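You operate a simulated robot arm through the tools that you are given. There is no shell and no other tool. Be economical: measure what you need, move in short steps, check, and stop when the job is done.

Carry out the task below with a simulated two-armed robot. There is one attempt and no reset: what you move stays moved.

TASK
Take the purple coupling and put it on the top of the green stand. Put two of the green-rim spools from the top of the fitting bench on the top of the teal bench. Do these in any order.

The check looks at the end state, three seconds after you hand in, the way a careful person would. Anything else that was tipped, shoved, dropped, spilled or broken makes it a failure.

THE ROBOT
Two 7-joint arms with two-finger grippers on one trunk, on a base that drives. Base frame: it is fixed to the floor where the robot stands at the start and does not move with it; the origin is under the middle of the robot, x ahead of it, y to its left, z up; the surface under the hand at the start is at about z = 86. Units: cm, degrees, N and s.
The left shoulder is at the start at [8.6, 21.6, 124.4], the right one opposite. With the tool pointing down near the work surface each hand reaches from about 32 to 86 cm from the robot's upright axis, wherever it stands, measured 20 degrees to its own side. Places, roughly: top of the green stand (29x20 cm) [-324, -284, 80]; top of the teal bench [-170, -50, 80]. Payload 3.43 kg a hand.
Tool frame (each hand has its own): the origin (TCP) lies between the finger pads and is the grasp point; the fingertips stand 2 cm ahead of it; z points along the fingers, y is the line along which they close. Largest opening 12.4 cm; the body of the gripper starts 9.3 cm behind the TCP.
Orientation is that of the tool frame in the base frame, as [roll, pitch, yaw] about the fixed x, y, z axes, in that order (R = Rz(yaw) Ry(pitch) Rx(roll)). With the fingers straight down and closing along the base's y, the tool's x points along the base's -x, its y along +y and its z along -z.

THE INTERFACE
- The arms move only by the tool servo_tool. It takes "left_moves", "right_moves" or both (then of equal length, played together; a hand with none holds still); each is a list of rows, each a list of 3 entries, a list of its own where there are three numbers: the turn, a rotation vector about the base's x, y, z in degrees, then the shift along the base's x, y, z in cm, then the finger opening in cm, from 0 to 12.4. In form: [[[ax, ay, az], [dx, dy, dz], claw], ...]. A call has 1 to 20 rows; each row is the pose to reach, as a shift and turn from the pose commanded when the call began. A row lasts 0.2 s, in which the tool goes at most 5 cm and 8.6 degrees; a call with a longer step from one row to the next is refused whole, and so is a gripper value outside its range. A pose out of reach is approached as far as the arm can. The call stops where the force on the tool passes 40 N (or 10 N more than at its start, if that is more) or the arm is blocked; 0.2 s more then pass. Each finger travels about 7.2 cm/s and halts on what it meets, pressing with about 21 N; the grip force reading is that of the motor and also rises with nothing between the fingers. The clock runs only during rows and for 0.2 s after the last one: add rows that repeat a pose to give the fingers time. The reply holds the time, the measured pose of the TCP, the force on the tool along the base axes, the opening and the grip force, in the units named above and with some noise, with the torque about the TCP (base axes, N m) and any sound that the robot's microphone picked up.
- Cameras (640 x 400 px; columns grow to the right, rows downward): "scene" is now at [23.32, 0.08, 140.84]; the picture's right is [0.06, -1.00, 0.00], its down [-0.70, -0.04, -0.71] and it looks along [0.71, 0.04, -0.70] (base axes); focal length 295 px, centre (320, 200). "left" rides on the left gripper at [8.2, -1.4, -14] in its tool frame; the picture's right is [0.17, 0.99, 0.00], its down [-0.83, 0.14, -0.54] and it looks along [-0.53, 0.09, 0.84] (tool axes); focal length 243 px, centre (320, 200). "right" rides on the right gripper at [8.2, 1.4, -14] in its tool frame; the picture's right is [-0.17, 0.99, 0.00], its down [-0.83, -0.14, -0.54] and it looks along [-0.53, -0.09, 0.84] (tool axes); focal length 243 px, centre (320, 200).
- get_image(camera): a new picture of that camera. The clock stands still meanwhile.
- lift_body(by): slides the trunk up (or, below 0, down) by that many cm; the arms and the scene camera ride with it, the base frame stays. It gives what a move gives, with no picture.
- roll_base(legs): drives the robot by 1 to 6 legs, each [ahead, left, turn to the left] in cm, cm and degrees, along the robot's own axes; the way and the turn of a leg run together, so that a leg with both is an arc; at most 150 cm and 180 degrees a leg. The arms and the cameras ride along, it lands a little off, and it stops where it bumps. It gives what a move gives.
- turn_head(pan, tilt): turns the head with the scene camera to pan (to the left, within 80 degrees either way) and tilt (down, from -29 to 69), counted from straight ahead of the robot. It gives what a move gives.
- pixel_to_xyz(camera, pixels): for up to 12 pixels [column, row] of the newest picture of that camera ("zoom" is the newest enlarged one), the place [x, y, z] in the base frame of the surface seen there, good to about 0.2 cm, but the place of the scene camera against the robot may be out by one fixed shift of up to 2.5 cm in any direction. The clock stands still meanwhile.
- inspect(camera, box): a new picture of the part [left, top, right, bottom] of that camera's present view, enlarged. The clock stands still meanwhile.
- finish_job(): hands the job in; it is judged then, once.

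Work in short steps. Measure before you move; look again where a grasp or a placing could have gone wrong, and mend it. You have 110 turns and 92 pictures in all, those below and enlarged ones among them. Open the grippers and draw the arms clear of the work before you hand the job in, unless the task says otherwise; then end with one line.

The tools are called after "Call:" as a command line: name --argument value ..., lists and objects as JSON in quotes. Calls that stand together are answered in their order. servo_tool: Moves the arms, as the interface text tells. Its arguments: {"type":"object","properties":{"left_moves":{"type":"array","items":{"type":"array"}},"right_moves":{"type":"array","items":{"type":"array"}}},"required":[]} The other tools are called the same way: lift_body (by) slides the trunk up or down; roll_base (legs) drives the base; turn_head (pan, tilt) turns the head that bears the scene camera; get_image (camera) takes a picture; pixel_to_xyz (camera, pixels) gives the place of the surface under pixels of a picture; inspect (camera, box) takes an enlarged picture of a part of a camera's view; finish_job () hands the job in.

At the start:

```text
time_s: 0.0
left_ee_pos: [59.61, 38.61, 111.63]
left_tool_rot: [179.9, 0.0, 180.0]
left_wrist_force: [0.0, -0.3, 0.2]
left_moment: [0.01, -0.01, -0.01]
left_opening: 12.4
left_gripper_force: 0.1
right_ee_pos: [42.59, -7.87, 119.37]
right_tool_rot: [179.9, 0.0, -180.0]
right_wrist_force: [-0.5, 0.3, 0.3]
right_moment: [-0.01, -0.03, -0.01]
right_opening: 12.41
right_gripper_force: 0.1
trunk travel left (down, up): [-40.0, 19.1]
robot x, y, heading: [-0.05, 0.1, -0.4]
head pan, tilt: [3.4, 44.8]
```

scene: 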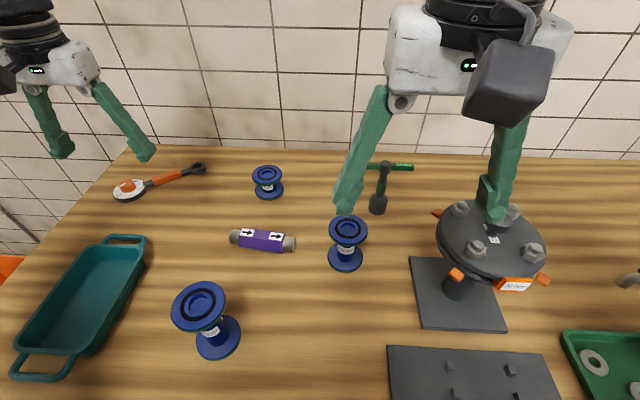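
right: 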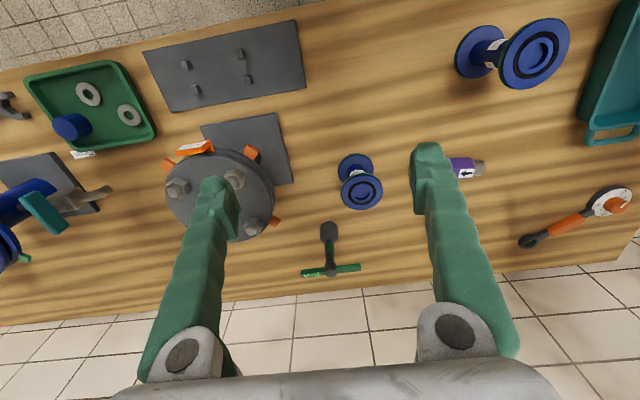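
left: 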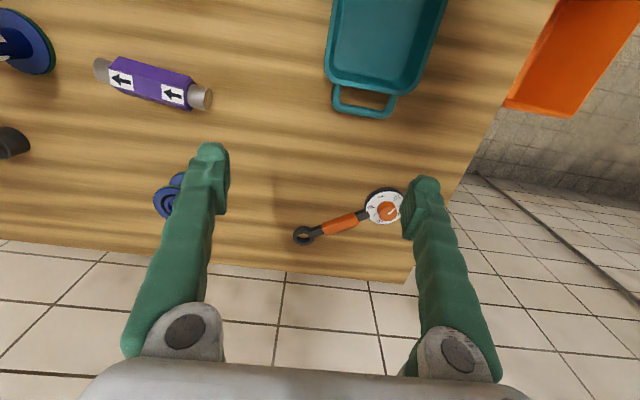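

The purple coupling is at about (262,240) in the scene view. There are three blue spools, and I need to see their rim colours, so I'll enlarge them.

Call:
inspect --camera "scene" --box '[160, 150, 400, 370]'

Call:
inspect --camera "right" --box '[320, 0, 640, 220]'

```text
1.82 times, centred on (280, 260) of scene
```

zoom: 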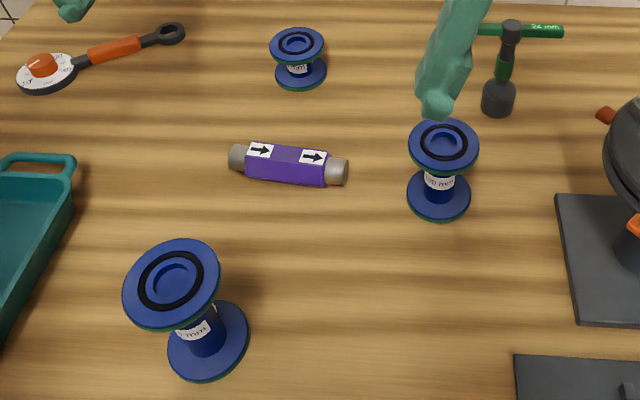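

```text
1.82 times, centred on (480, 110) of right
```

zoom: 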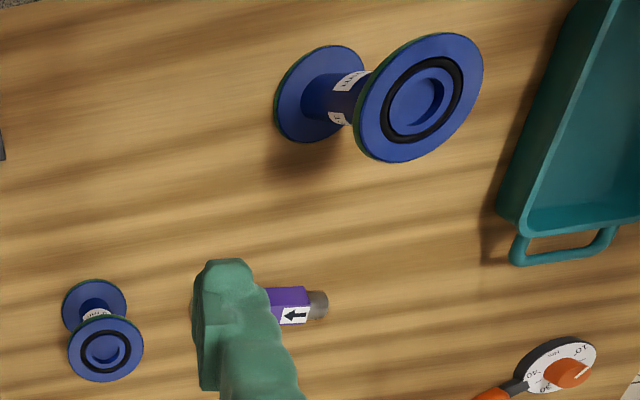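

All three spool rims look green. I'll measure where things are, then look around the room.

Call:
get_image --camera "scene"

Call:
pixel_to_xyz --camera "scene" --pixels '[[232, 237], [294, 244], [262, 240], [199, 299], [218, 340], [347, 227], [345, 258], [267, 173], [268, 190], [300, 300], [140, 155], [20, 290]]'

Call:
turn_head --pan 80 --tilt 20

Call:
get_image --camera "scene"

Call:
turn_head --pan -80 --tilt 20

Call:
get_image --camera "scene"

```text
86 pictures are left
```

scene: 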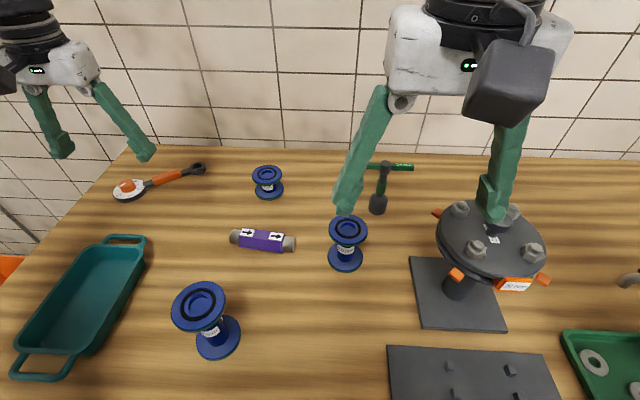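

```text
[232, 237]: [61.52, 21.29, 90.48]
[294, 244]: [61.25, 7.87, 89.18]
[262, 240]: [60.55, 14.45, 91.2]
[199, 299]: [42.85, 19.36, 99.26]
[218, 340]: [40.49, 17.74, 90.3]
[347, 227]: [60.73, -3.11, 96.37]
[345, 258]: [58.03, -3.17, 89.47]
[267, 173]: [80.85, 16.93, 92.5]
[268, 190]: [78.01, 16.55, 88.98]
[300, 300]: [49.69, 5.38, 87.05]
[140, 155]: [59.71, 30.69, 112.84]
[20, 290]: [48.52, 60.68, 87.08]
```

```text
time_s: 1.5
left_ee_pos: [59.59, 38.5, 111.48]
left_tool_rot: [-179.9, -0.1, 180.0]
left_wrist_force: [-0.3, 0.1, -0.2]
left_moment: [-0.03, -0.01, -0.03]
left_opening: 12.39
left_gripper_force: 0.1
right_ee_pos: [42.76, -7.87, 119.36]
right_tool_rot: [-179.9, -0.1, 180.0]
right_wrist_force: [-0.1, -0.9, -0.2]
right_moment: [0.02, 0.03, 0.0]
right_opening: 12.39
right_gripper_force: 0.0
trunk travel left (down, up): [-40.0, 19.1]
robot x, y, heading: [0.13, -0.29, -0.3]
head pan, tilt: [80.0, 20.0]
```

```text
85 pictures are left
```

scene: 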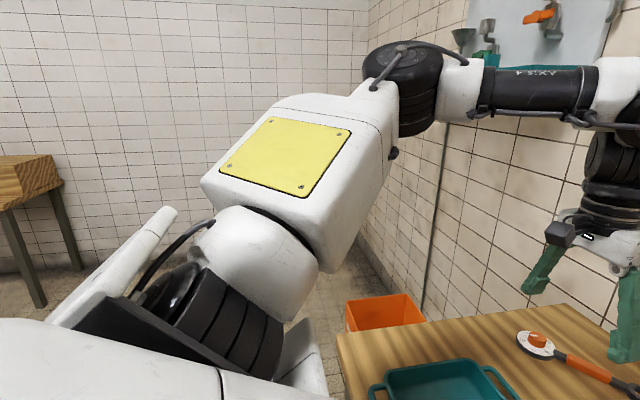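

```text
time_s: 4.0
left_ee_pos: [59.63, 38.51, 111.58]
left_tool_rot: [179.9, 0.0, -179.9]
left_wrist_force: [0.6, -0.5, 0.9]
left_moment: [-0.01, -0.04, -0.01]
left_opening: 12.4
left_gripper_force: 0.0
right_ee_pos: [42.56, -7.94, 119.37]
right_tool_rot: [180.0, 0.0, 179.9]
right_wrist_force: [0.2, -0.6, 0.2]
right_moment: [0.01, 0.01, 0.02]
right_opening: 12.41
right_gripper_force: 0.1
trunk travel left (down, up): [-40.0, 19.1]
robot x, y, heading: [0.16, 0.25, 0.1]
head pan, tilt: [-80.0, 20.0]
```

```text
84 pictures are left
```

scene: 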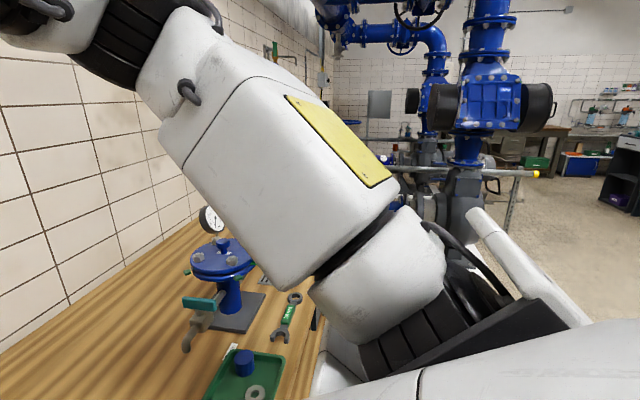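

Both wrist cameras already see the spools and the coupling. I'll measure them there, since only the scene camera has an unknown offset.

Call:
turn_head --pan 0 --tilt 45

Call:
get_image --camera "right"

Call:
pixel_to_xyz --camera "right" --pixels '[[502, 60], [568, 40], [523, 87], [555, 22], [536, 55], [360, 190], [343, 188], [381, 187], [361, 208], [362, 175], [400, 120], [470, 75]]'

Call:
get_image --camera "left"

Call:
pixel_to_xyz --camera "left" --pixels '[[100, 68], [208, 98], [150, 80], [120, 62], [112, 86], [180, 77], [150, 95], [170, 195], [250, 120]]'

```text
time_s: 5.5
left_ee_pos: [59.57, 38.47, 111.51]
left_tool_rot: [-180.0, 0.0, 179.9]
left_wrist_force: [0.1, 0.6, -0.7]
left_moment: [0.04, -0.05, 0.01]
left_opening: 12.4
left_gripper_force: 0.1
right_ee_pos: [42.58, -7.86, 119.47]
right_tool_rot: [179.9, 0.0, -180.0]
right_wrist_force: [-0.4, 0.8, 0.4]
right_moment: [-0.01, -0.04, -0.05]
right_opening: 12.43
right_gripper_force: 0.2
trunk travel left (down, up): [-40.0, 19.1]
robot x, y, heading: [0.18, -0.17, 0.2]
head pan, tilt: [0.0, 45.0]
```

```text
83 pictures are left
```

right: 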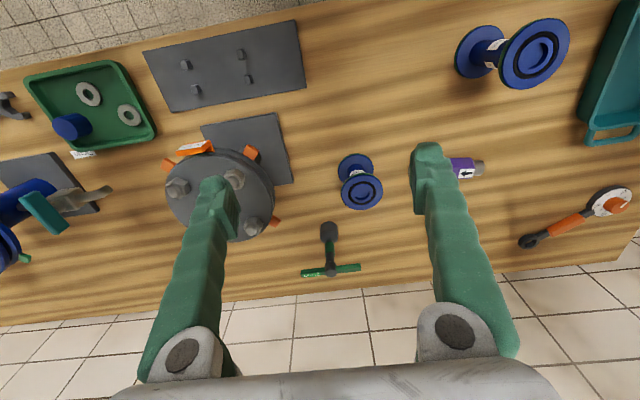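

```text
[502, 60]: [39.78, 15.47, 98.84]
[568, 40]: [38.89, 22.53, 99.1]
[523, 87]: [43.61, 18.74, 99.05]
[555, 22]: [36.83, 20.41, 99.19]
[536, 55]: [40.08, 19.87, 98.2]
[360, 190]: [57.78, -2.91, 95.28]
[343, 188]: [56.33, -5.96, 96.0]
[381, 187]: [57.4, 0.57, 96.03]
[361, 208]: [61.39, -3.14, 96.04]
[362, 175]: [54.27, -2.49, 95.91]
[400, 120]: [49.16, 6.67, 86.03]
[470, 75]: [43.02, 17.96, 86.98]
```

```text
82 pictures are left
```

left: 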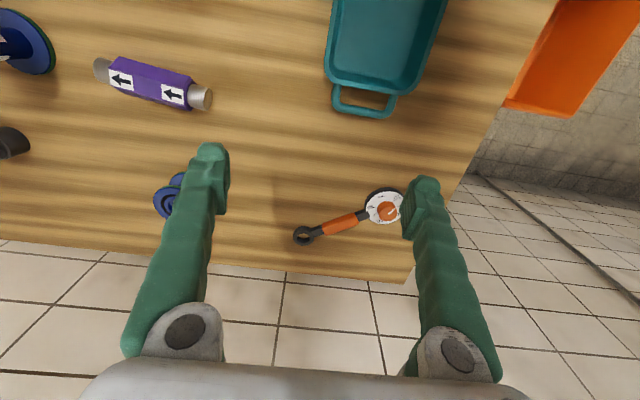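

```text
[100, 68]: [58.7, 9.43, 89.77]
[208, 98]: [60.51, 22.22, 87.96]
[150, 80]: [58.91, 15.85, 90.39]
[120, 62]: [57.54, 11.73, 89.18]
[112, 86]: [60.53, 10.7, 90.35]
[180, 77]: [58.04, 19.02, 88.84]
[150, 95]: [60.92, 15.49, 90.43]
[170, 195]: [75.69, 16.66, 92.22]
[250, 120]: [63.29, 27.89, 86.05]
```

The bench top is at z=86. Spool C's top flange is centred near (40.0, 19.1, 99.1) and is about 7.5 cm wide; spool B's is near (57.8, -2.8, 96.0) and about 7.2 cm wide. I'll bring the left hand over C and the right hand over B, staying high.

Call:
servo_tool --left_moves '[[[0, 0, 0], [-3.3, -3.2, 0], 12.4], [[0, 0, 0], [-6.6, -6.4, 0], 12.4], [[0, 0, 0], [-9.9, -9.7, 0], 12.4], [[0, 0, 0], [-13.2, -13, 0], 12.4], [[0, 0, 0], [-16.5, -16.2, 0], 12.4], [[0, 0, 0], [-19.6, -19.4, 0], 12.4], [[0, 0, 0], [-19.6, -19.4, 0], 12.4]]' --right_moves '[[[0, 0, 0], [2.5, 0.8, 0], 12.4], [[0, 0, 0], [5, 1.7, -1], 12.4], [[0, 0, 0], [7.5, 2.6, -3], 12.4], [[0, 0, 0], [10, 3.4, -5], 12.4], [[0, 0, 0], [12.6, 4.2, -7], 12.4], [[0, 0, 0], [15.2, 5.1, -9], 12.4], [[0, 0, 0], [15.2, 5.1, -9], 12.4]]'

Call:
get_image --camera "right"

Call:
get_image --camera "left"

Call:
get_image --camera "scene"

```text
time_s: 7.1
left_ee_pos: [45.39, 25.4, 112.18]
left_tool_rot: [179.9, 0.0, -180.0]
left_wrist_force: [-0.2, 0.0, -1.0]
left_moment: [0.01, -0.06, 0.04]
left_opening: 12.4
left_gripper_force: 0.0
left hand out of reach, approached as far as the arm can: row 5, 6, 7
right_ee_pos: [58.1, -2.85, 111.11]
right_tool_rot: [178.8, 0.4, 179.7]
right_wrist_force: [-0.4, 0.0, -0.3]
right_moment: [0.01, -0.03, 0.07]
right_opening: 12.39
right_gripper_force: 0.0
right hand out of reach, approached as far as the arm can: row 1, 2, 3, 4, 5
trunk travel left (down, up): [-40.0, 19.1]
robot x, y, heading: [-0.15, -0.17, -0.0]
head pan, tilt: [0.0, 45.0]
```

```text
81 pictures are left
```

right: 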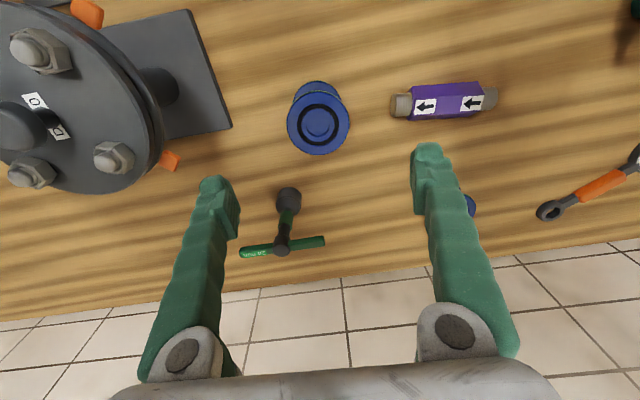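

```text
80 pictures are left
```

left: 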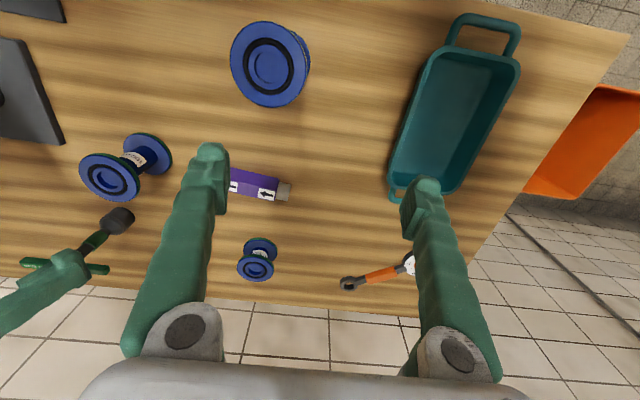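

```text
79 pictures are left
```

scene: 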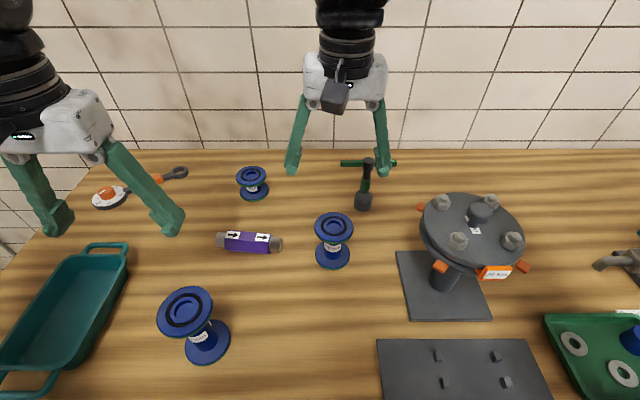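

The left hand stops short at (45.4, 25.4) because spool C is too close to the shoulder. I'll back the base up 12 cm so both spools fall in a comfortable reach.

Call:
roll_base --legs '[[-12, 0, 0]]'

```text
time_s: 8.5
left_ee_pos: [33.85, 25.32, 112.12]
left_tool_rot: [-179.9, -0.1, 179.8]
left_wrist_force: [-0.2, -0.2, -0.3]
left_moment: [-0.02, 0.04, -0.04]
left_opening: 12.4
left_gripper_force: 0.1
right_ee_pos: [46.36, -3.11, 110.79]
right_tool_rot: [179.4, 0.0, 179.1]
right_wrist_force: [0.6, -0.2, -0.1]
right_moment: [-0.02, 0.03, 0.0]
right_opening: 12.4
right_gripper_force: 0.0
trunk travel left (down, up): [-40.0, 19.1]
robot x, y, heading: [-12.22, 0.13, -0.4]
head pan, tilt: [0.0, 45.0]
```

The base moved back 11.8 cm. I'll move both hands toward their spots above the spools and read back where they land.

Call:
servo_tool --left_moves '[[[0, 0, 0], [2, -2, 0], 12.4], [[0, 0, 0], [4, -4, 0], 12.4], [[0, 0, 0], [6.2, -6.2, 0], 12.4], [[0, 0, 0], [6.2, -6.2, 0], 12.4]]' --right_moves '[[[0, 0, 0], [3.8, 0, 0], 12.4], [[0, 0, 0], [7.6, 0, -1], 12.4], [[0, 0, 0], [11.4, 0.3, -2], 12.4], [[0, 0, 0], [11.4, 0.3, -2], 12.4]]'

```text
time_s: 9.7
left_ee_pos: [39.96, 19.09, 112.18]
left_tool_rot: [180.0, 0.0, 179.8]
left_wrist_force: [1.0, 0.2, 0.7]
left_moment: [-0.02, 0.01, -0.03]
left_opening: 12.38
left_gripper_force: 0.1
right_ee_pos: [55.61, -5.39, 111.55]
right_tool_rot: [174.0, 0.9, 173.6]
right_wrist_force: [-0.1, -0.4, -0.8]
right_moment: [0.01, -0.01, 0.01]
right_opening: 12.41
right_gripper_force: 0.1
right hand out of reach, approached as far as the arm can: row 2, 3, 4
trunk travel left (down, up): [-40.0, 19.1]
robot x, y, heading: [-11.74, 0.06, -0.2]
head pan, tilt: [0.0, 45.0]
stopped in row 4 (right hand): the arm was blocked; the commanded pose is now the measured one
```

The left hand is exactly above C. The right arm is at its limit that high up, so I'll draw it back, straighten it and lower it to z≈102, where reach is better.

Call:
servo_tool --right_moves '[[[-2, 0.3, 2], [-3, 0.5, -1], 12.4], [[-4, 0.6, 4], [-5, 1.5, -4], 12.4], [[-6, 0.9, 6.4], [-5, 2.4, -7], 12.4], [[-6, 0.9, 6.4], [-5, 2.4, -9.5], 12.4], [[-6, 0.9, 6.4], [-5, 2.4, -9.5], 12.4]]'

```text
time_s: 11.1
left_ee_pos: [39.88, 18.91, 111.96]
left_tool_rot: [-180.0, -0.1, 180.0]
left_wrist_force: [-0.1, 0.0, 0.3]
left_moment: [-0.02, 0.02, 0.03]
left_opening: 12.42
left_gripper_force: 0.1
right_ee_pos: [52.86, -5.55, 104.67]
right_tool_rot: [176.0, 1.3, 175.8]
right_wrist_force: [-0.2, 0.4, 0.7]
right_moment: [-0.04, 0.01, -0.02]
right_opening: 12.43
right_gripper_force: 0.1
trunk travel left (down, up): [-40.0, 19.1]
robot x, y, heading: [-11.93, -0.09, -0.2]
head pan, tilt: [0.0, 45.0]
stopped in row 5 (right hand): the arm was blocked; the commanded pose is now the measured one
```

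The right arm reports "blocked" with no force on the tool. I'll look for contact between the two arms.

Call:
turn_head --pan 0 --tilt 15

Call:
get_image --camera "scene"

```text
time_s: 12.0
left_ee_pos: [39.91, 19.01, 112.04]
left_tool_rot: [179.9, 0.0, 179.9]
left_wrist_force: [0.6, 0.8, 0.3]
left_moment: [-0.04, -0.01, 0.01]
left_opening: 12.41
left_gripper_force: 0.1
right_ee_pos: [52.67, -5.48, 104.61]
right_tool_rot: [176.0, 1.2, 175.9]
right_wrist_force: [1.1, -0.2, -0.1]
right_moment: [-0.01, 0.02, -0.03]
right_opening: 12.39
right_gripper_force: 0.0
trunk travel left (down, up): [-40.0, 19.1]
robot x, y, heading: [-11.87, 0.37, 0.1]
head pan, tilt: [0.0, 15.0]
```

```text
78 pictures are left
```

scene: 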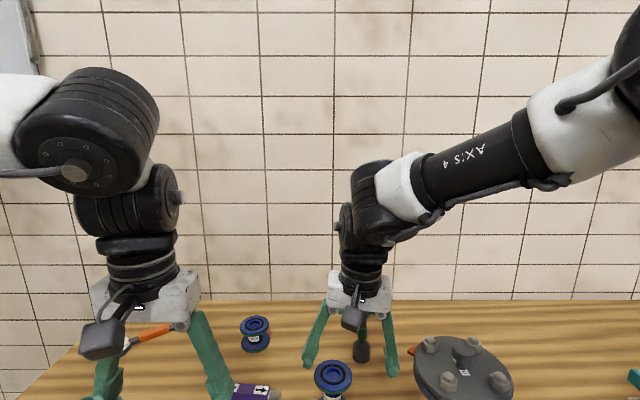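

The arms are clear of each other, so this looks like an awkward joint posture. I'll try the straightening again in smaller steps.

Call:
servo_tool --right_moves '[[[-1, 0, 1], [-1, 0.3, -0.5], 12.4], [[-2, 0.3, 2], [-2, 0.6, -1], 12.4], [[-3, 0.6, 3], [-3, 0.9, -1.5], 12.4], [[-4, 1, 4], [-4, 1.2, -2], 12.4], [[-4, 1.2, 4.2], [-4, 1.2, -2], 12.4], [[-4, 1.2, 4.2], [-4, 1.2, -2], 12.4]]'

```text
time_s: 13.6
left_ee_pos: [40.02, 18.96, 112.1]
left_tool_rot: [-180.0, 0.0, 179.9]
left_wrist_force: [-0.1, 1.2, 0.6]
left_moment: [0.0, 0.0, -0.01]
left_opening: 12.39
left_gripper_force: 0.1
right_ee_pos: [49.87, -6.74, 102.78]
right_tool_rot: [179.0, -0.1, 176.8]
right_wrist_force: [0.8, 0.8, -0.1]
right_moment: [0.0, -0.02, 0.03]
right_opening: 12.4
right_gripper_force: 0.1
trunk travel left (down, up): [-40.0, 19.1]
robot x, y, heading: [-11.86, -0.26, -0.2]
head pan, tilt: [0.0, 15.0]
stopped in row 6 (right hand): the arm was blocked; the commanded pose is now the measured one
```

The right arm hits a limit when reaching across the body. I'll take C with the left hand now, then shift the base left to bring B in front of the right arm.

Call:
servo_tool --left_moves '[[[0, 0, 0], [0, 0, -3], 12.4], [[0, 0, 0], [0, 0, -6], 12.4], [[0, 0, 0], [0, 0, -9], 12.4], [[0, 0, 0], [0, 0, -11.5], 12.4], [[0, 0, 0], [0, 0, -13.7], 12.4], [[0, 0, 0], [0, 0, -13.7], 12.4]]'

Call:
get_image --camera "left"

```text
time_s: 15.0
left_ee_pos: [39.92, 19.01, 98.29]
left_tool_rot: [-180.0, 0.1, 179.9]
left_wrist_force: [-0.4, -0.1, 0.0]
left_moment: [-0.03, 0.0, 0.0]
left_opening: 12.39
left_gripper_force: 0.1
right_ee_pos: [49.67, -6.62, 102.69]
right_tool_rot: [179.0, -0.3, 176.9]
right_wrist_force: [0.0, -0.4, 0.0]
right_moment: [0.01, 0.05, -0.03]
right_opening: 12.39
right_gripper_force: 0.1
trunk travel left (down, up): [-40.0, 19.1]
robot x, y, heading: [-11.81, 0.0, -0.3]
head pan, tilt: [0.0, 15.0]
```

```text
77 pictures are left
```

left: 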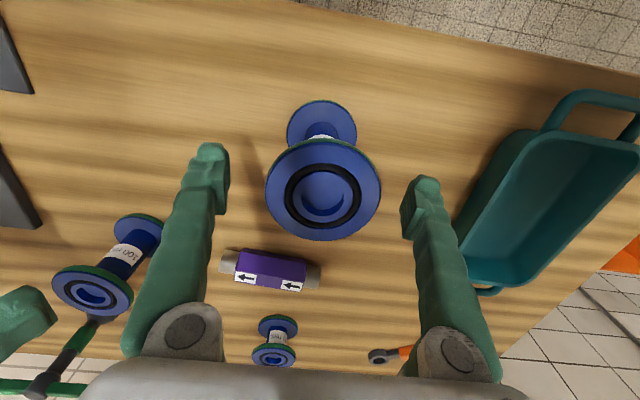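

C's top flange (about 323,190) sits right at the TCP's expected pixel (320,192). I'll close on it.

Call:
servo_tool --left_moves '[[[0, 0, 0], [0, 0, 0], 9], [[0, 0, 0], [0, 0, 0], 7], [[0, 0, 0], [0, 0, 0], 5], [[0, 0, 0], [0, 0, 0], 5], [[0, 0, 0], [0, 0, 0], 5]]'

```text
time_s: 16.2
left_ee_pos: [39.95, 19.21, 98.33]
left_tool_rot: [179.9, -0.1, 179.8]
left_wrist_force: [1.0, 0.9, 0.4]
left_moment: [0.02, 0.0, 0.02]
left_opening: 7.25
left_gripper_force: 21.2
right_ee_pos: [49.92, -6.58, 102.78]
right_tool_rot: [178.9, -0.3, 176.9]
right_wrist_force: [0.1, 0.0, -0.6]
right_moment: [-0.02, 0.02, 0.01]
right_opening: 12.39
right_gripper_force: 0.0
trunk travel left (down, up): [-40.0, 19.1]
robot x, y, heading: [-12.12, 0.02, -0.4]
head pan, tilt: [0.0, 15.0]
```

Gripped at 7.25 cm. I'll lift C by 13 cm and raise the right hand 6 cm so it clears B.

Call:
servo_tool --left_moves '[[[0, 0, 0], [0, 0, 1], 4.5], [[0, 0, 0], [0, 0, 3], 4.5], [[0, 0, 0], [0, 0, 6], 4.5], [[0, 0, 0], [0, 0, 9.5], 4.5], [[0, 0, 0], [0, 0, 13], 4.5], [[0, 0, 0], [0, 0, 13], 4.5]]' --right_moves '[[[0, 0, 0], [-2, -1, 1], 12.4], [[0, 0, 0], [-4, -2, 2], 12.4], [[0, 0, 0], [-6, -3, 3], 12.4], [[0, 0, 0], [-8, -4, 4], 12.4], [[0, 0, 0], [-8, -4, 6], 12.4], [[0, 0, 0], [-8, -4, 6], 12.4]]'

Call:
get_image --camera "left"

```text
time_s: 17.6
left_ee_pos: [40.14, 19.02, 111.32]
left_tool_rot: [180.0, -0.1, 179.9]
left_wrist_force: [-0.2, 0.6, -1.2]
left_moment: [-0.04, 0.03, 0.0]
left_opening: 4.5
left_gripper_force: 0.1
right_ee_pos: [41.5, -10.29, 108.68]
right_tool_rot: [179.1, -0.2, 176.9]
right_wrist_force: [-0.3, 0.1, -0.1]
right_moment: [-0.02, 0.05, 0.02]
right_opening: 12.43
right_gripper_force: 0.0
trunk travel left (down, up): [-40.0, 19.1]
robot x, y, heading: [-11.76, -0.13, -0.1]
head pan, tilt: [0.0, 15.0]
```

```text
76 pictures are left
```

left: 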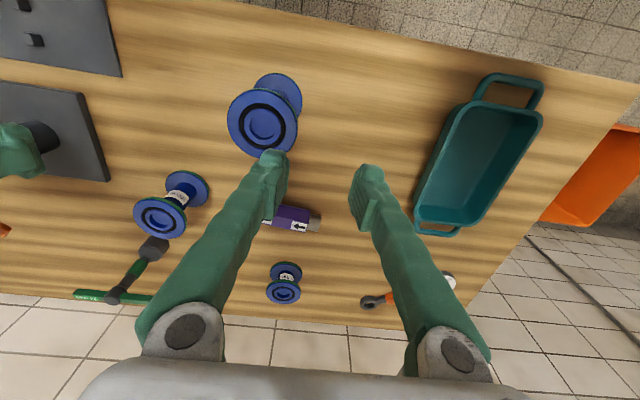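

The grip slipped off: the opening is 4.5 and C is still standing, at about (263,122), but moved. I'll measure where it is now and where it was off-centre.

Call:
inspect --camera "left" --box '[200, 50, 360, 150]'

Call:
pixel_to_xyz --camera "left" --pixels '[[231, 122], [293, 125], [262, 95], [262, 155], [262, 125], [278, 80], [300, 95]]'

```text
4.00 times, centred on (280, 100) of left
```

zoom: 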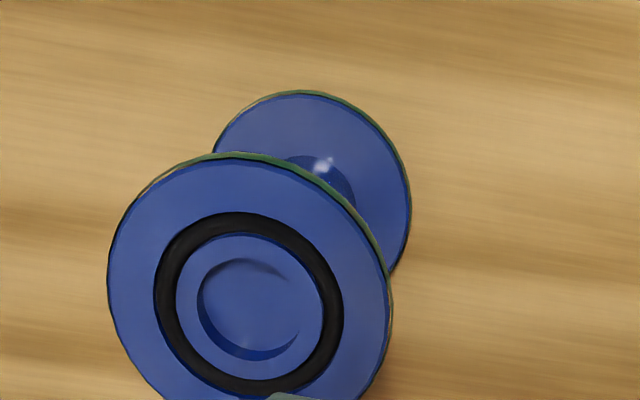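

```text
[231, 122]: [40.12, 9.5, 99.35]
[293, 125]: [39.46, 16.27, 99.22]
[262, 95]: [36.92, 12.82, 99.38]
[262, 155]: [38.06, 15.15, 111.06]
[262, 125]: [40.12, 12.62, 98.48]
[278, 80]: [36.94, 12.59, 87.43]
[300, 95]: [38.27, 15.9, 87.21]
```

C still stands upright, now centred near (40.1, 12.9). I'll re-centre over it, grip, and lift only 1 cm slowly while watching the forces, to see whether friction can hold it.

Call:
servo_tool --left_moves '[[[0, 0, 0], [0, -2, 0], 7], [[0, 0, 0], [0, -4, 0], 10], [[0, 0, 0], [0, -6.1, 0], 12.4], [[0, 0, 0], [0, -6.1, -3], 12.4], [[0, 0, 0], [0, -6.1, -6], 12.4], [[0, 0, 0], [0, -6.1, -9], 12.4], [[0, 0, 0], [0, -6.1, -11], 12.4], [[0, 0, 0], [0, -6.1, -12.7], 12.4], [[0, 0, 0], [0, -6.1, -12.7], 12.4]]' --right_moves '[[[0, 0, 0], [0, -4, 0], 12.4], [[0, 0, 0], [0, -8, 0], 12.4], [[0, 0, 0], [0, -12, 0], 12.4], [[0, 0, 0], [0, -12, 0], 12.4], [[0, 0, 0], [0, -12, 0], 12.4], [[0, 0, 0], [0, -12, 0], 12.4], [[0, 0, 0], [0, -12, 0], 12.4], [[0, 0, 0], [0, -12, 0], 12.4], [[0, 0, 0], [0, -12, 0], 12.4]]'

Call:
get_image --camera "left"

```text
time_s: 19.6
left_ee_pos: [41.3, 14.29, 99.38]
left_tool_rot: [-179.9, -0.1, 179.6]
left_wrist_force: [0.5, -0.8, -0.9]
left_moment: [-0.02, -0.02, -0.02]
left_opening: 12.41
left_gripper_force: 0.1
left hand out of reach, approached as far as the arm can: row 3, 4, 5, 6, 7, 8, 9
right_ee_pos: [36.91, -16.76, 105.95]
right_tool_rot: [179.2, -0.2, 176.9]
right_wrist_force: [-0.6, 0.2, 0.8]
right_moment: [-0.04, 0.0, 0.0]
right_opening: 12.41
right_gripper_force: 0.0
right hand out of reach, approached as far as the arm can: row 1, 2, 3, 4, 5, 6, 7, 8, 9
trunk travel left (down, up): [-40.0, 19.1]
robot x, y, heading: [-11.93, 0.06, -0.0]
head pan, tilt: [0.0, 15.0]
```

```text
74 pictures are left
```

left: 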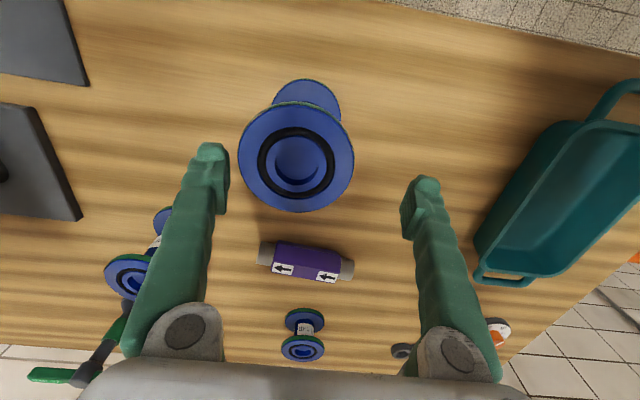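

C is left-behind within the fingers but the arm is again at its inner limit at (41.3, 14.3). I'll raise the hand and back the base up 12 cm more.

Call:
servo_tool --left_moves '[[[0, 0, 0], [0, 0, 3], 12.4], [[0, 0, 0], [0, 0, 6], 12.4]]'

Call:
roll_base --legs '[[-12, 0, 0]]'

Call:
turn_head --pan 0 --tilt 45

Call:
get_image --camera "scene"

```text
time_s: 20.2
left_ee_pos: [41.04, 14.28, 105.57]
left_tool_rot: [180.0, 0.0, 179.9]
left_wrist_force: [0.2, 0.9, -0.8]
left_moment: [0.02, -0.02, 0.02]
left_opening: 12.4
left_gripper_force: 0.1
right_ee_pos: [36.84, -16.73, 106.01]
right_tool_rot: [179.0, -0.1, 176.9]
right_wrist_force: [-0.8, -0.2, 0.0]
right_moment: [-0.01, 0.02, 0.0]
right_opening: 12.39
right_gripper_force: 0.1
trunk travel left (down, up): [-40.0, 19.1]
robot x, y, heading: [-12.06, 0.05, -0.1]
head pan, tilt: [0.0, 15.0]
```

```text
time_s: 21.6
left_ee_pos: [29.39, 14.36, 105.42]
left_tool_rot: [180.0, -0.1, 179.9]
left_wrist_force: [0.3, 0.6, -0.8]
left_moment: [0.0, 0.04, 0.01]
left_opening: 12.42
left_gripper_force: 0.2
right_ee_pos: [25.03, -16.76, 105.86]
right_tool_rot: [179.3, -0.3, 176.9]
right_wrist_force: [0.0, 0.1, 0.0]
right_moment: [-0.02, -0.01, -0.04]
right_opening: 12.41
right_gripper_force: 0.0
trunk travel left (down, up): [-40.0, 19.1]
robot x, y, heading: [-23.75, -0.23, -0.3]
head pan, tilt: [0.0, 15.0]
```

```text
time_s: 22.6
left_ee_pos: [29.25, 14.3, 105.4]
left_tool_rot: [180.0, 0.0, 179.9]
left_wrist_force: [0.2, -0.2, 0.3]
left_moment: [-0.01, 0.0, 0.05]
left_opening: 12.42
left_gripper_force: 0.1
right_ee_pos: [24.89, -16.71, 105.79]
right_tool_rot: [179.2, -0.2, 176.9]
right_wrist_force: [-0.5, -0.7, -0.2]
right_moment: [0.01, 0.0, 0.02]
right_opening: 12.39
right_gripper_force: 0.1
trunk travel left (down, up): [-40.0, 19.1]
robot x, y, heading: [-23.85, 0.01, -0.2]
head pan, tilt: [0.0, 45.0]
```

```text
73 pictures are left
```

scene: 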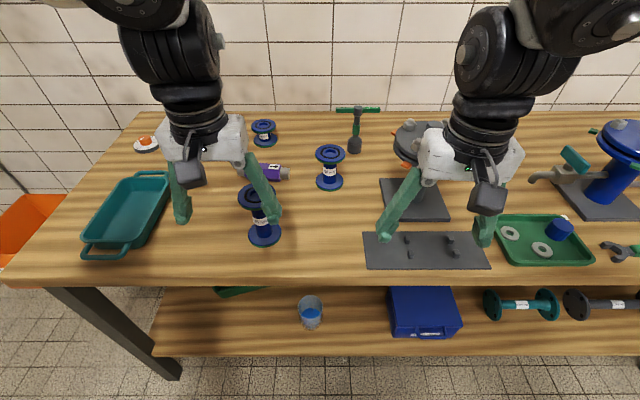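

Now there's room. C is at (40.1, 12.9), so I'll move the left hand over it and down to the flange.

Call:
servo_tool --left_moves '[[[0, 0, 0], [3.6, -0.5, 0], 12.4], [[0, 0, 0], [7.2, -1, 0], 12.4], [[0, 0, 0], [10.8, -1.4, 0], 12.4], [[0, 0, 0], [10.8, -1.4, 0], 12.4]]'

Call:
get_image --camera "left"

Call:
pixel_to_xyz --camera "left" --pixels '[[320, 110], [320, 200], [270, 165], [370, 165], [320, 90]]'

```text
time_s: 23.6
left_ee_pos: [40.03, 12.94, 105.52]
left_tool_rot: [179.9, 0.0, 179.9]
left_wrist_force: [0.1, 0.5, -0.2]
left_moment: [0.01, -0.03, 0.0]
left_opening: 12.42
left_gripper_force: 0.2
right_ee_pos: [24.92, -16.64, 105.86]
right_tool_rot: [179.3, -0.1, 176.9]
right_wrist_force: [0.4, -0.2, 0.1]
right_moment: [-0.02, 0.01, 0.03]
right_opening: 12.41
right_gripper_force: 0.1
trunk travel left (down, up): [-40.0, 19.1]
robot x, y, heading: [-23.91, 0.11, -0.2]
head pan, tilt: [0.0, 45.0]
```

```text
72 pictures are left
```

left: 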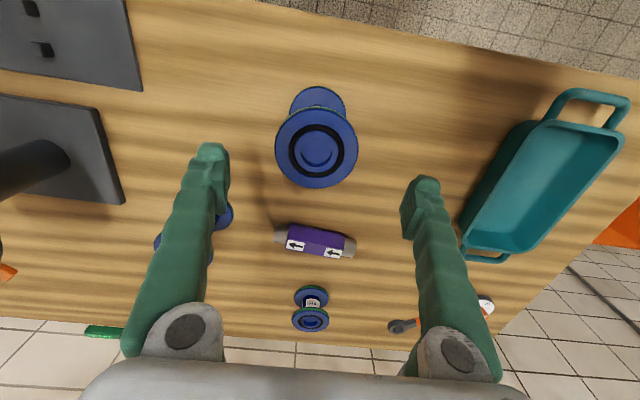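

```text
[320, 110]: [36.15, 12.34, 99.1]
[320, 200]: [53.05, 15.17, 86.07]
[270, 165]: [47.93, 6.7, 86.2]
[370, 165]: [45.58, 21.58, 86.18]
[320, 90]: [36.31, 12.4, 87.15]
```

I'll measure the flange edges once more for an exact centre: left 277, right 357, top 109, bottom 187.

Call:
pixel_to_xyz --camera "left" --pixels '[[277, 146], [356, 144], [316, 108], [313, 187], [286, 172], [347, 170], [290, 118], [340, 115]]'

```text
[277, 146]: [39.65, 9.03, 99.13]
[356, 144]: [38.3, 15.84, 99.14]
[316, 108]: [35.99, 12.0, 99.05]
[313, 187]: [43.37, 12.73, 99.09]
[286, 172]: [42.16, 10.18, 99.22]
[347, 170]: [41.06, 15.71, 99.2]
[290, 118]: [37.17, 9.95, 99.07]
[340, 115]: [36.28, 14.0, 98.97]
```

The centre is (39.6, 12.4) and the flange spans z 98.0–99.1. I'll descend there, grip fully, then test-lift 1 cm slowly.

Call:
servo_tool --left_moves '[[[0, 0, 0], [-0.4, -0.5, -2.5], 12.4], [[0, 0, 0], [-0.4, -0.5, -5], 12.4], [[0, 0, 0], [-0.4, -0.5, -7], 12.4], [[0, 0, 0], [-0.4, -0.5, -7], 9], [[0, 0, 0], [-0.4, -0.5, -7], 6], [[0, 0, 0], [-0.4, -0.5, -7], 3], [[0, 0, 0], [-0.4, -0.5, -7], 0], [[0, 0, 0], [-0.4, -0.5, -7], 0]]'

Call:
servo_tool --left_moves '[[[0, 0, 0], [0, 0, 0.3], 0], [[0, 0, 0], [0, 0, 0.6], 0], [[0, 0, 0], [0, 0, 0.8], 0], [[0, 0, 0], [0, 0, 1.0], 0]]'

Call:
get_image --camera "left"

```text
time_s: 25.4
left_ee_pos: [39.58, 12.35, 98.34]
left_tool_rot: [180.0, 0.1, 180.0]
left_wrist_force: [0.1, 0.0, -0.1]
left_moment: [-0.05, 0.05, -0.03]
left_opening: 7.25
left_gripper_force: 20.9
right_ee_pos: [24.87, -16.72, 105.87]
right_tool_rot: [179.3, -0.2, 176.9]
right_wrist_force: [0.2, 0.0, -0.4]
right_moment: [0.04, 0.0, 0.02]
right_opening: 12.4
right_gripper_force: 0.1
trunk travel left (down, up): [-40.0, 19.1]
robot x, y, heading: [-24.13, -0.01, -0.3]
head pan, tilt: [0.0, 45.0]
```

```text
time_s: 26.4
left_ee_pos: [39.58, 12.45, 99.47]
left_tool_rot: [180.0, -0.1, 179.9]
left_wrist_force: [-0.2, 0.1, -2.1]
left_moment: [0.01, -0.02, -0.04]
left_opening: 7.25
left_gripper_force: 21.6
right_ee_pos: [24.89, -16.73, 105.8]
right_tool_rot: [179.1, -0.2, 177.0]
right_wrist_force: [0.5, 0.5, 0.3]
right_moment: [0.0, -0.03, -0.01]
right_opening: 12.39
right_gripper_force: 0.1
trunk travel left (down, up): [-40.0, 19.1]
robot x, y, heading: [-23.95, -0.26, -0.3]
head pan, tilt: [0.0, 45.0]
```

```text
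71 pictures are left
```

left: 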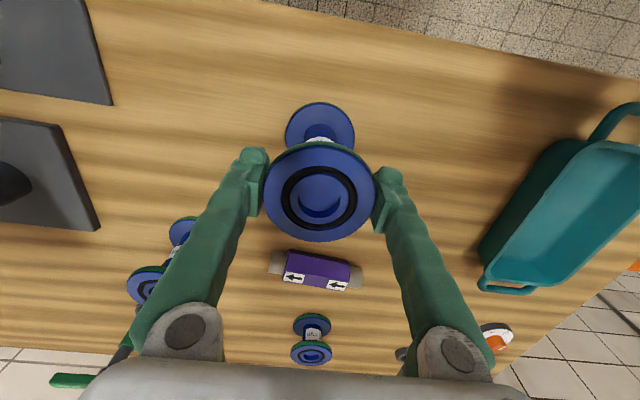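

The pull is only about 2 N at the tool. I'll measure whether C actually rose with the hand.

Call:
pixel_to_xyz --camera "left" --pixels '[[320, 165], [318, 160], [320, 228], [320, 113], [335, 110]]'

Call:
inspect --camera "scene" --box '[160, 130, 340, 260]'

```text
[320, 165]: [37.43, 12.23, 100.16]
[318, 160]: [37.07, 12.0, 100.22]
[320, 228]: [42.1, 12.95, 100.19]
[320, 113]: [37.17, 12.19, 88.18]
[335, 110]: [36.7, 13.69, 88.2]
```

```text
3.08 times, centred on (250, 195) of scene
```

zoom: 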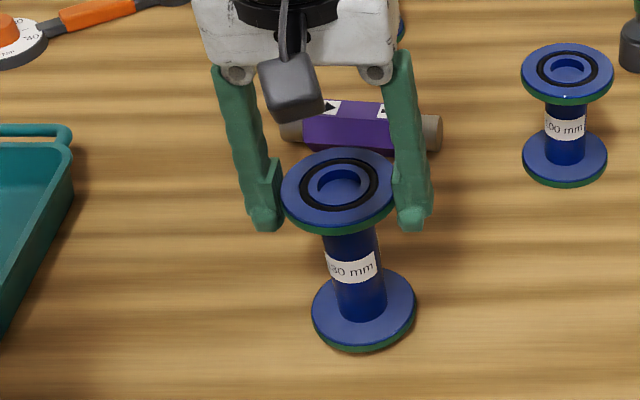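

C rose 1.05 cm and is held. I'll lift slowly, still commanding full closure.

Call:
servo_tool --left_moves '[[[0, 0, 0], [0, 0, 0.4], 0], [[0, 0, 0], [0, 0, 0.9], 0], [[0, 0, 0], [0, 0, 1.5], 0], [[0, 0, 0], [0, 0, 2.2], 0], [[0, 0, 0], [0, 0, 2.9], 0], [[0, 0, 0], [0, 0, 3.6], 0], [[0, 0, 0], [0, 0, 4.3], 0], [[0, 0, 0], [0, 0, 5.0], 0], [[0, 0, 0], [0, 0, 5.7], 0], [[0, 0, 0], [0, 0, 6.4], 0], [[0, 0, 0], [0, 0, 7.1], 0], [[0, 0, 0], [0, 0, 7.8], 0], [[0, 0, 0], [0, 0, 8.5], 0], [[0, 0, 0], [0, 0, 9.2], 0], [[0, 0, 0], [0, 0, 9.9], 0], [[0, 0, 0], [0, 0, 10.6], 0], [[0, 0, 0], [0, 0, 11.3], 0], [[0, 0, 0], [0, 0, 11.8], 0], [[0, 0, 0], [0, 0, 12], 0]]'

Call:
get_image --camera "scene"

```text
time_s: 30.4
left_ee_pos: [39.65, 12.49, 111.6]
left_tool_rot: [180.0, 0.0, 179.8]
left_wrist_force: [-0.1, 0.3, -3.0]
left_moment: [-0.02, 0.07, -0.02]
left_opening: 7.27
left_gripper_force: 21.2
right_ee_pos: [24.78, -16.68, 106.0]
right_tool_rot: [179.2, -0.2, 176.9]
right_wrist_force: [0.2, -0.5, 0.1]
right_moment: [-0.01, 0.01, -0.01]
right_opening: 12.4
right_gripper_force: 0.0
trunk travel left (down, up): [-40.0, 19.1]
robot x, y, heading: [-24.09, -0.02, -0.4]
head pan, tilt: [0.0, 45.0]
```

```text
69 pictures are left
```

scene: 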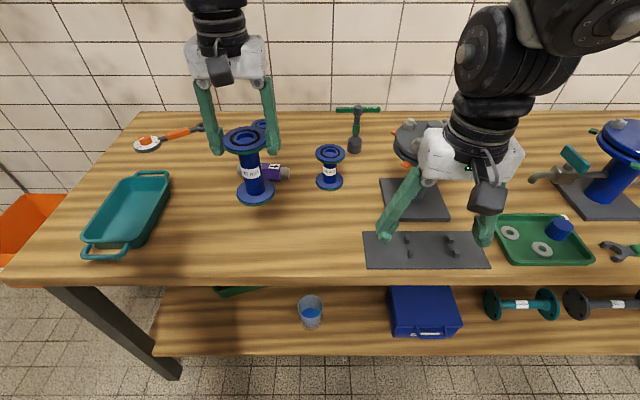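

C hangs securely, with its bottom near z 99. I'll shift the base 18 cm left and 10 cm ahead, which puts B straight ahead of the right shoulder.

Call:
roll_base --legs '[[0, 18, 0], [10, 0, 0]]'

Call:
get_image --camera "right"

Call:
get_image --camera "scene"

```text
time_s: 34.2
left_ee_pos: [49.61, 29.94, 111.62]
left_tool_rot: [-180.0, 0.1, 179.7]
left_wrist_force: [-0.3, -1.2, -1.9]
left_moment: [-0.03, 0.02, 0.04]
left_opening: 7.25
left_gripper_force: 21.2
right_ee_pos: [34.74, 0.77, 105.97]
right_tool_rot: [179.1, -0.2, 176.9]
right_wrist_force: [0.1, 0.1, 0.4]
right_moment: [-0.03, 0.01, -0.02]
right_opening: 12.4
right_gripper_force: 0.0
trunk travel left (down, up): [-40.0, 19.1]
robot x, y, heading: [-13.79, 17.87, -0.3]
head pan, tilt: [0.0, 45.0]
```

```text
68 pictures are left
```

right: 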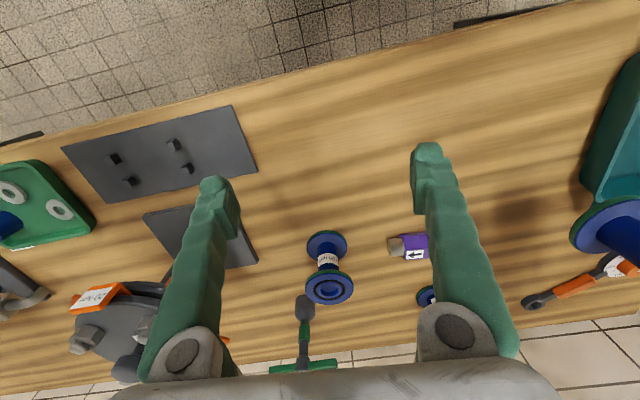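

```text
67 pictures are left
```

scene: 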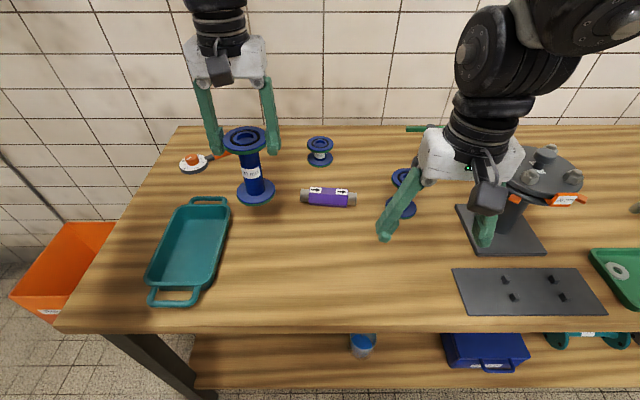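

B is at about (328,270) in the right view. I'll move the right hand above it and straighten its yaw by 3°.

Call:
servo_tool --right_moves '[[[0, 0, 0.5], [3.8, -0.6, 0], 12.4], [[0, 0, 1], [7.6, -1.2, 0], 12.4], [[0, 0, 2], [11.4, -1.8, 0], 12.4], [[0, 0, 3], [15.2, -2.4, 0], 12.4], [[0, 0, 3], [19, -3, 0], 12.4], [[0, 0, 3], [23, -3.6, 0], 12.4], [[0, 0, 3], [23, -3.6, 0], 12.4]]'

Call:
get_image --camera "right"

```text
time_s: 35.8
left_ee_pos: [49.65, 30.08, 111.53]
left_tool_rot: [-179.9, 0.1, 179.8]
left_wrist_force: [-0.1, 0.7, -1.9]
left_moment: [-0.02, 0.01, 0.01]
left_opening: 7.25
left_gripper_force: 21.2
right_ee_pos: [43.99, 6.69, 104.81]
right_tool_rot: [179.2, 0.0, 179.8]
right_wrist_force: [0.1, 0.2, 0.5]
right_moment: [-0.01, 0.03, 0.01]
right_opening: 12.4
right_gripper_force: 0.2
right hand out of reach, approached as far as the arm can: row 1, 2, 3, 4, 5, 6, 7
trunk travel left (down, up): [-40.0, 19.1]
robot x, y, heading: [-13.78, 17.85, -0.1]
head pan, tilt: [0.0, 45.0]
```

```text
66 pictures are left
```

right: 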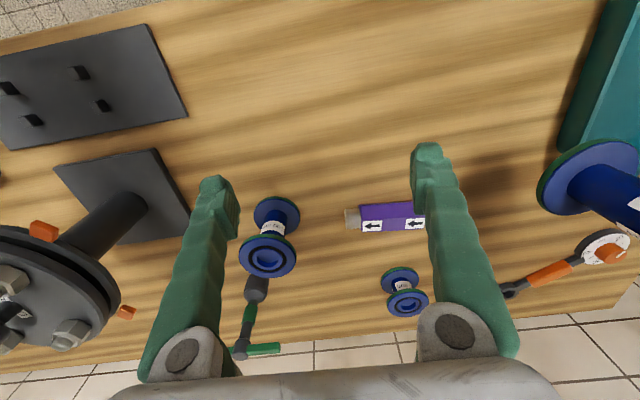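

The arm seems caught in a bad posture, since it went to y=6.7 instead of -2.8. I'll try moving it straight sideways toward its own side.

Call:
servo_tool --right_moves '[[[0, 0, 0], [-1, -2, 0], 12.4], [[0, 0, 0], [-2, -4, 0], 12.4], [[0, 0, 0], [-3, -6, 0], 12.4], [[0, 0, 0], [-3, -8, 0], 12.4], [[0, 0, 0], [-3, -10, 0], 12.4], [[0, 0, 0], [-3, -10, 0], 12.4]]'

Call:
turn_head --pan -40 --tilt 20

Call:
get_image --camera "scene"

```text
time_s: 37.2
left_ee_pos: [49.6, 29.92, 111.44]
left_tool_rot: [-180.0, 0.0, 179.8]
left_wrist_force: [0.5, 0.3, -1.4]
left_moment: [0.0, 0.04, -0.04]
left_opening: 7.22
left_gripper_force: 21.3
right_ee_pos: [39.31, 2.5, 101.33]
right_tool_rot: [179.2, -0.1, 179.6]
right_wrist_force: [-1.4, -0.1, 0.3]
right_moment: [0.0, 0.0, 0.0]
right_opening: 12.41
right_gripper_force: 0.1
right hand out of reach, approached as far as the arm can: row 1, 2, 3, 4, 5, 6
trunk travel left (down, up): [-40.0, 19.1]
robot x, y, heading: [-14.06, 17.82, -0.3]
head pan, tilt: [0.0, 45.0]
```

```text
time_s: 38.3
left_ee_pos: [49.66, 29.96, 111.5]
left_tool_rot: [180.0, 0.0, 179.8]
left_wrist_force: [-0.6, 0.7, -1.6]
left_moment: [-0.02, 0.03, 0.01]
left_opening: 7.22
left_gripper_force: 21.5
right_ee_pos: [39.3, 2.48, 101.37]
right_tool_rot: [179.2, -0.1, 179.5]
right_wrist_force: [0.5, 0.3, 0.1]
right_moment: [0.02, -0.02, 0.0]
right_opening: 12.37
right_gripper_force: 0.1
trunk travel left (down, up): [-40.0, 19.1]
robot x, y, heading: [-13.96, 17.68, -0.1]
head pan, tilt: [-40.0, 20.0]
```

```text
65 pictures are left
```

scene: 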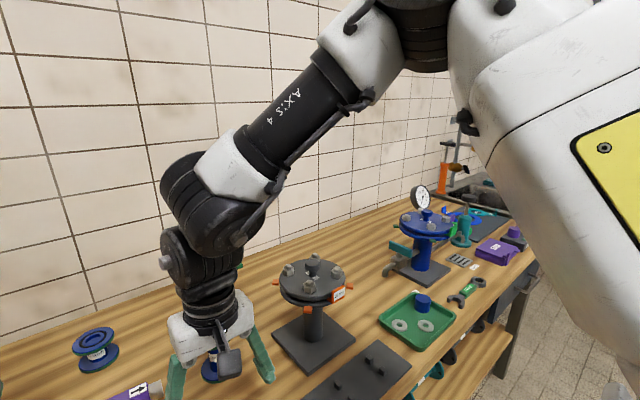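

The elbow is folded high and a wrist joint is probably at its limit. The spools are round, so the yaw is free: I'll turn the hand -24° while moving to the right.

Call:
servo_tool --right_moves '[[[0, 0, -6], [0, 0, 1], 12.4], [[0, 0, -12], [0, -1, 2], 12.4], [[0, 0, -18], [0, -2, 3], 12.4], [[0, 0, -24], [0, -3, 3], 12.4], [[0, 0, -24], [0, -4, 3], 12.4], [[0, 0, -24], [0, -4, 3], 12.4]]'

```text
time_s: 39.7
left_ee_pos: [49.65, 30.01, 111.4]
left_tool_rot: [-179.9, 0.0, 179.8]
left_wrist_force: [-1.2, -1.1, -2.0]
left_moment: [-0.02, 0.01, 0.04]
left_opening: 7.23
left_gripper_force: 20.5
right_ee_pos: [39.37, -1.49, 104.3]
right_tool_rot: [179.2, -0.2, 155.9]
right_wrist_force: [0.2, 0.2, 1.0]
right_moment: [0.02, 0.0, 0.0]
right_opening: 12.42
right_gripper_force: 0.0
trunk travel left (down, up): [-40.0, 19.1]
robot x, y, heading: [-13.76, 17.32, -0.2]
head pan, tilt: [-40.0, 20.0]
```

That freed it. Now on to B at (57.8, -2.8).

Call:
servo_tool --right_moves '[[[0, 0, 0], [3.7, -0.3, 0], 12.4], [[0, 0, 0], [7.4, -0.6, 0], 12.4], [[0, 0, 0], [11, -0.9, 0], 12.4], [[0, 0, 0], [14.7, -1.2, 0], 12.4], [[0, 0, 0], [18.4, -1.3, 0], 12.4], [[0, 0, 0], [18.4, -1.3, 0], 12.4]]'

Call:
get_image --camera "right"

```text
time_s: 41.1
left_ee_pos: [49.67, 30.05, 111.46]
left_tool_rot: [-179.9, 0.0, 179.8]
left_wrist_force: [-0.7, -0.5, -1.0]
left_moment: [-0.01, -0.03, -0.02]
left_opening: 7.22
left_gripper_force: 20.9
right_ee_pos: [54.6, -0.56, 103.6]
right_tool_rot: [179.0, 0.0, 155.7]
right_wrist_force: [0.5, -0.4, -1.2]
right_moment: [0.0, 0.0, 0.03]
right_opening: 12.41
right_gripper_force: 0.1
right hand out of reach, approached as far as the arm can: row 4, 5, 6
trunk travel left (down, up): [-40.0, 19.1]
robot x, y, heading: [-13.85, 17.86, 0.0]
head pan, tilt: [-40.0, 20.0]
```

```text
64 pictures are left
```

right: 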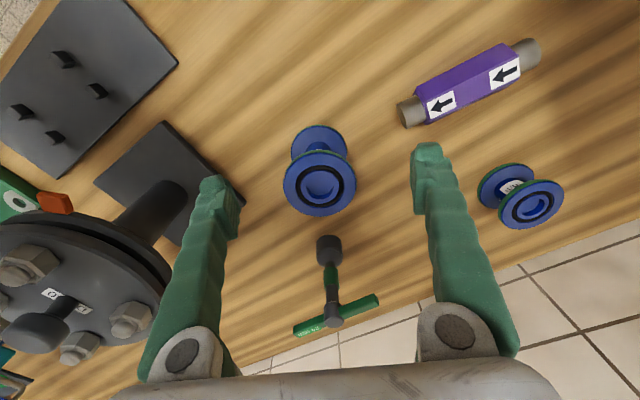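

Close, but limited again, so I'll yaw a further -20° while moving the last 3 cm.

Call:
servo_tool --right_moves '[[[0, 0, -7], [0.5, -0.5, 0.3], 12.4], [[0, 0, -14], [1.5, -1, 0.5], 12.4], [[0, 0, -20], [2.5, -1.6, 0.5], 12.4], [[0, 0, -20], [3.2, -2.2, 0.5], 12.4], [[0, 0, -20], [3.2, -2.2, 0.5], 12.4]]'

Call:
get_image --camera "right"

```text
time_s: 42.3
left_ee_pos: [49.64, 29.91, 111.51]
left_tool_rot: [-180.0, 0.0, 179.8]
left_wrist_force: [0.1, 0.4, -2.1]
left_moment: [0.01, 0.01, 0.01]
left_opening: 7.21
left_gripper_force: 21.1
right_ee_pos: [57.76, -2.77, 104.04]
right_tool_rot: [179.1, -0.3, 135.8]
right_wrist_force: [0.0, 0.2, -0.6]
right_moment: [-0.01, 0.05, 0.02]
right_opening: 12.39
right_gripper_force: 0.0
trunk travel left (down, up): [-40.0, 19.1]
robot x, y, heading: [-13.76, 17.69, 0.0]
head pan, tilt: [-40.0, 20.0]
```

```text
63 pictures are left
```

right: 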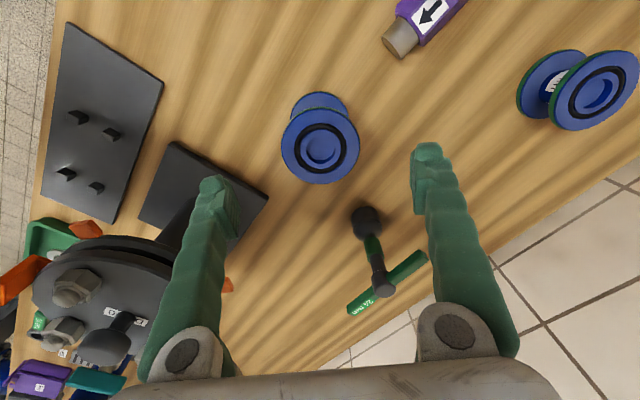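

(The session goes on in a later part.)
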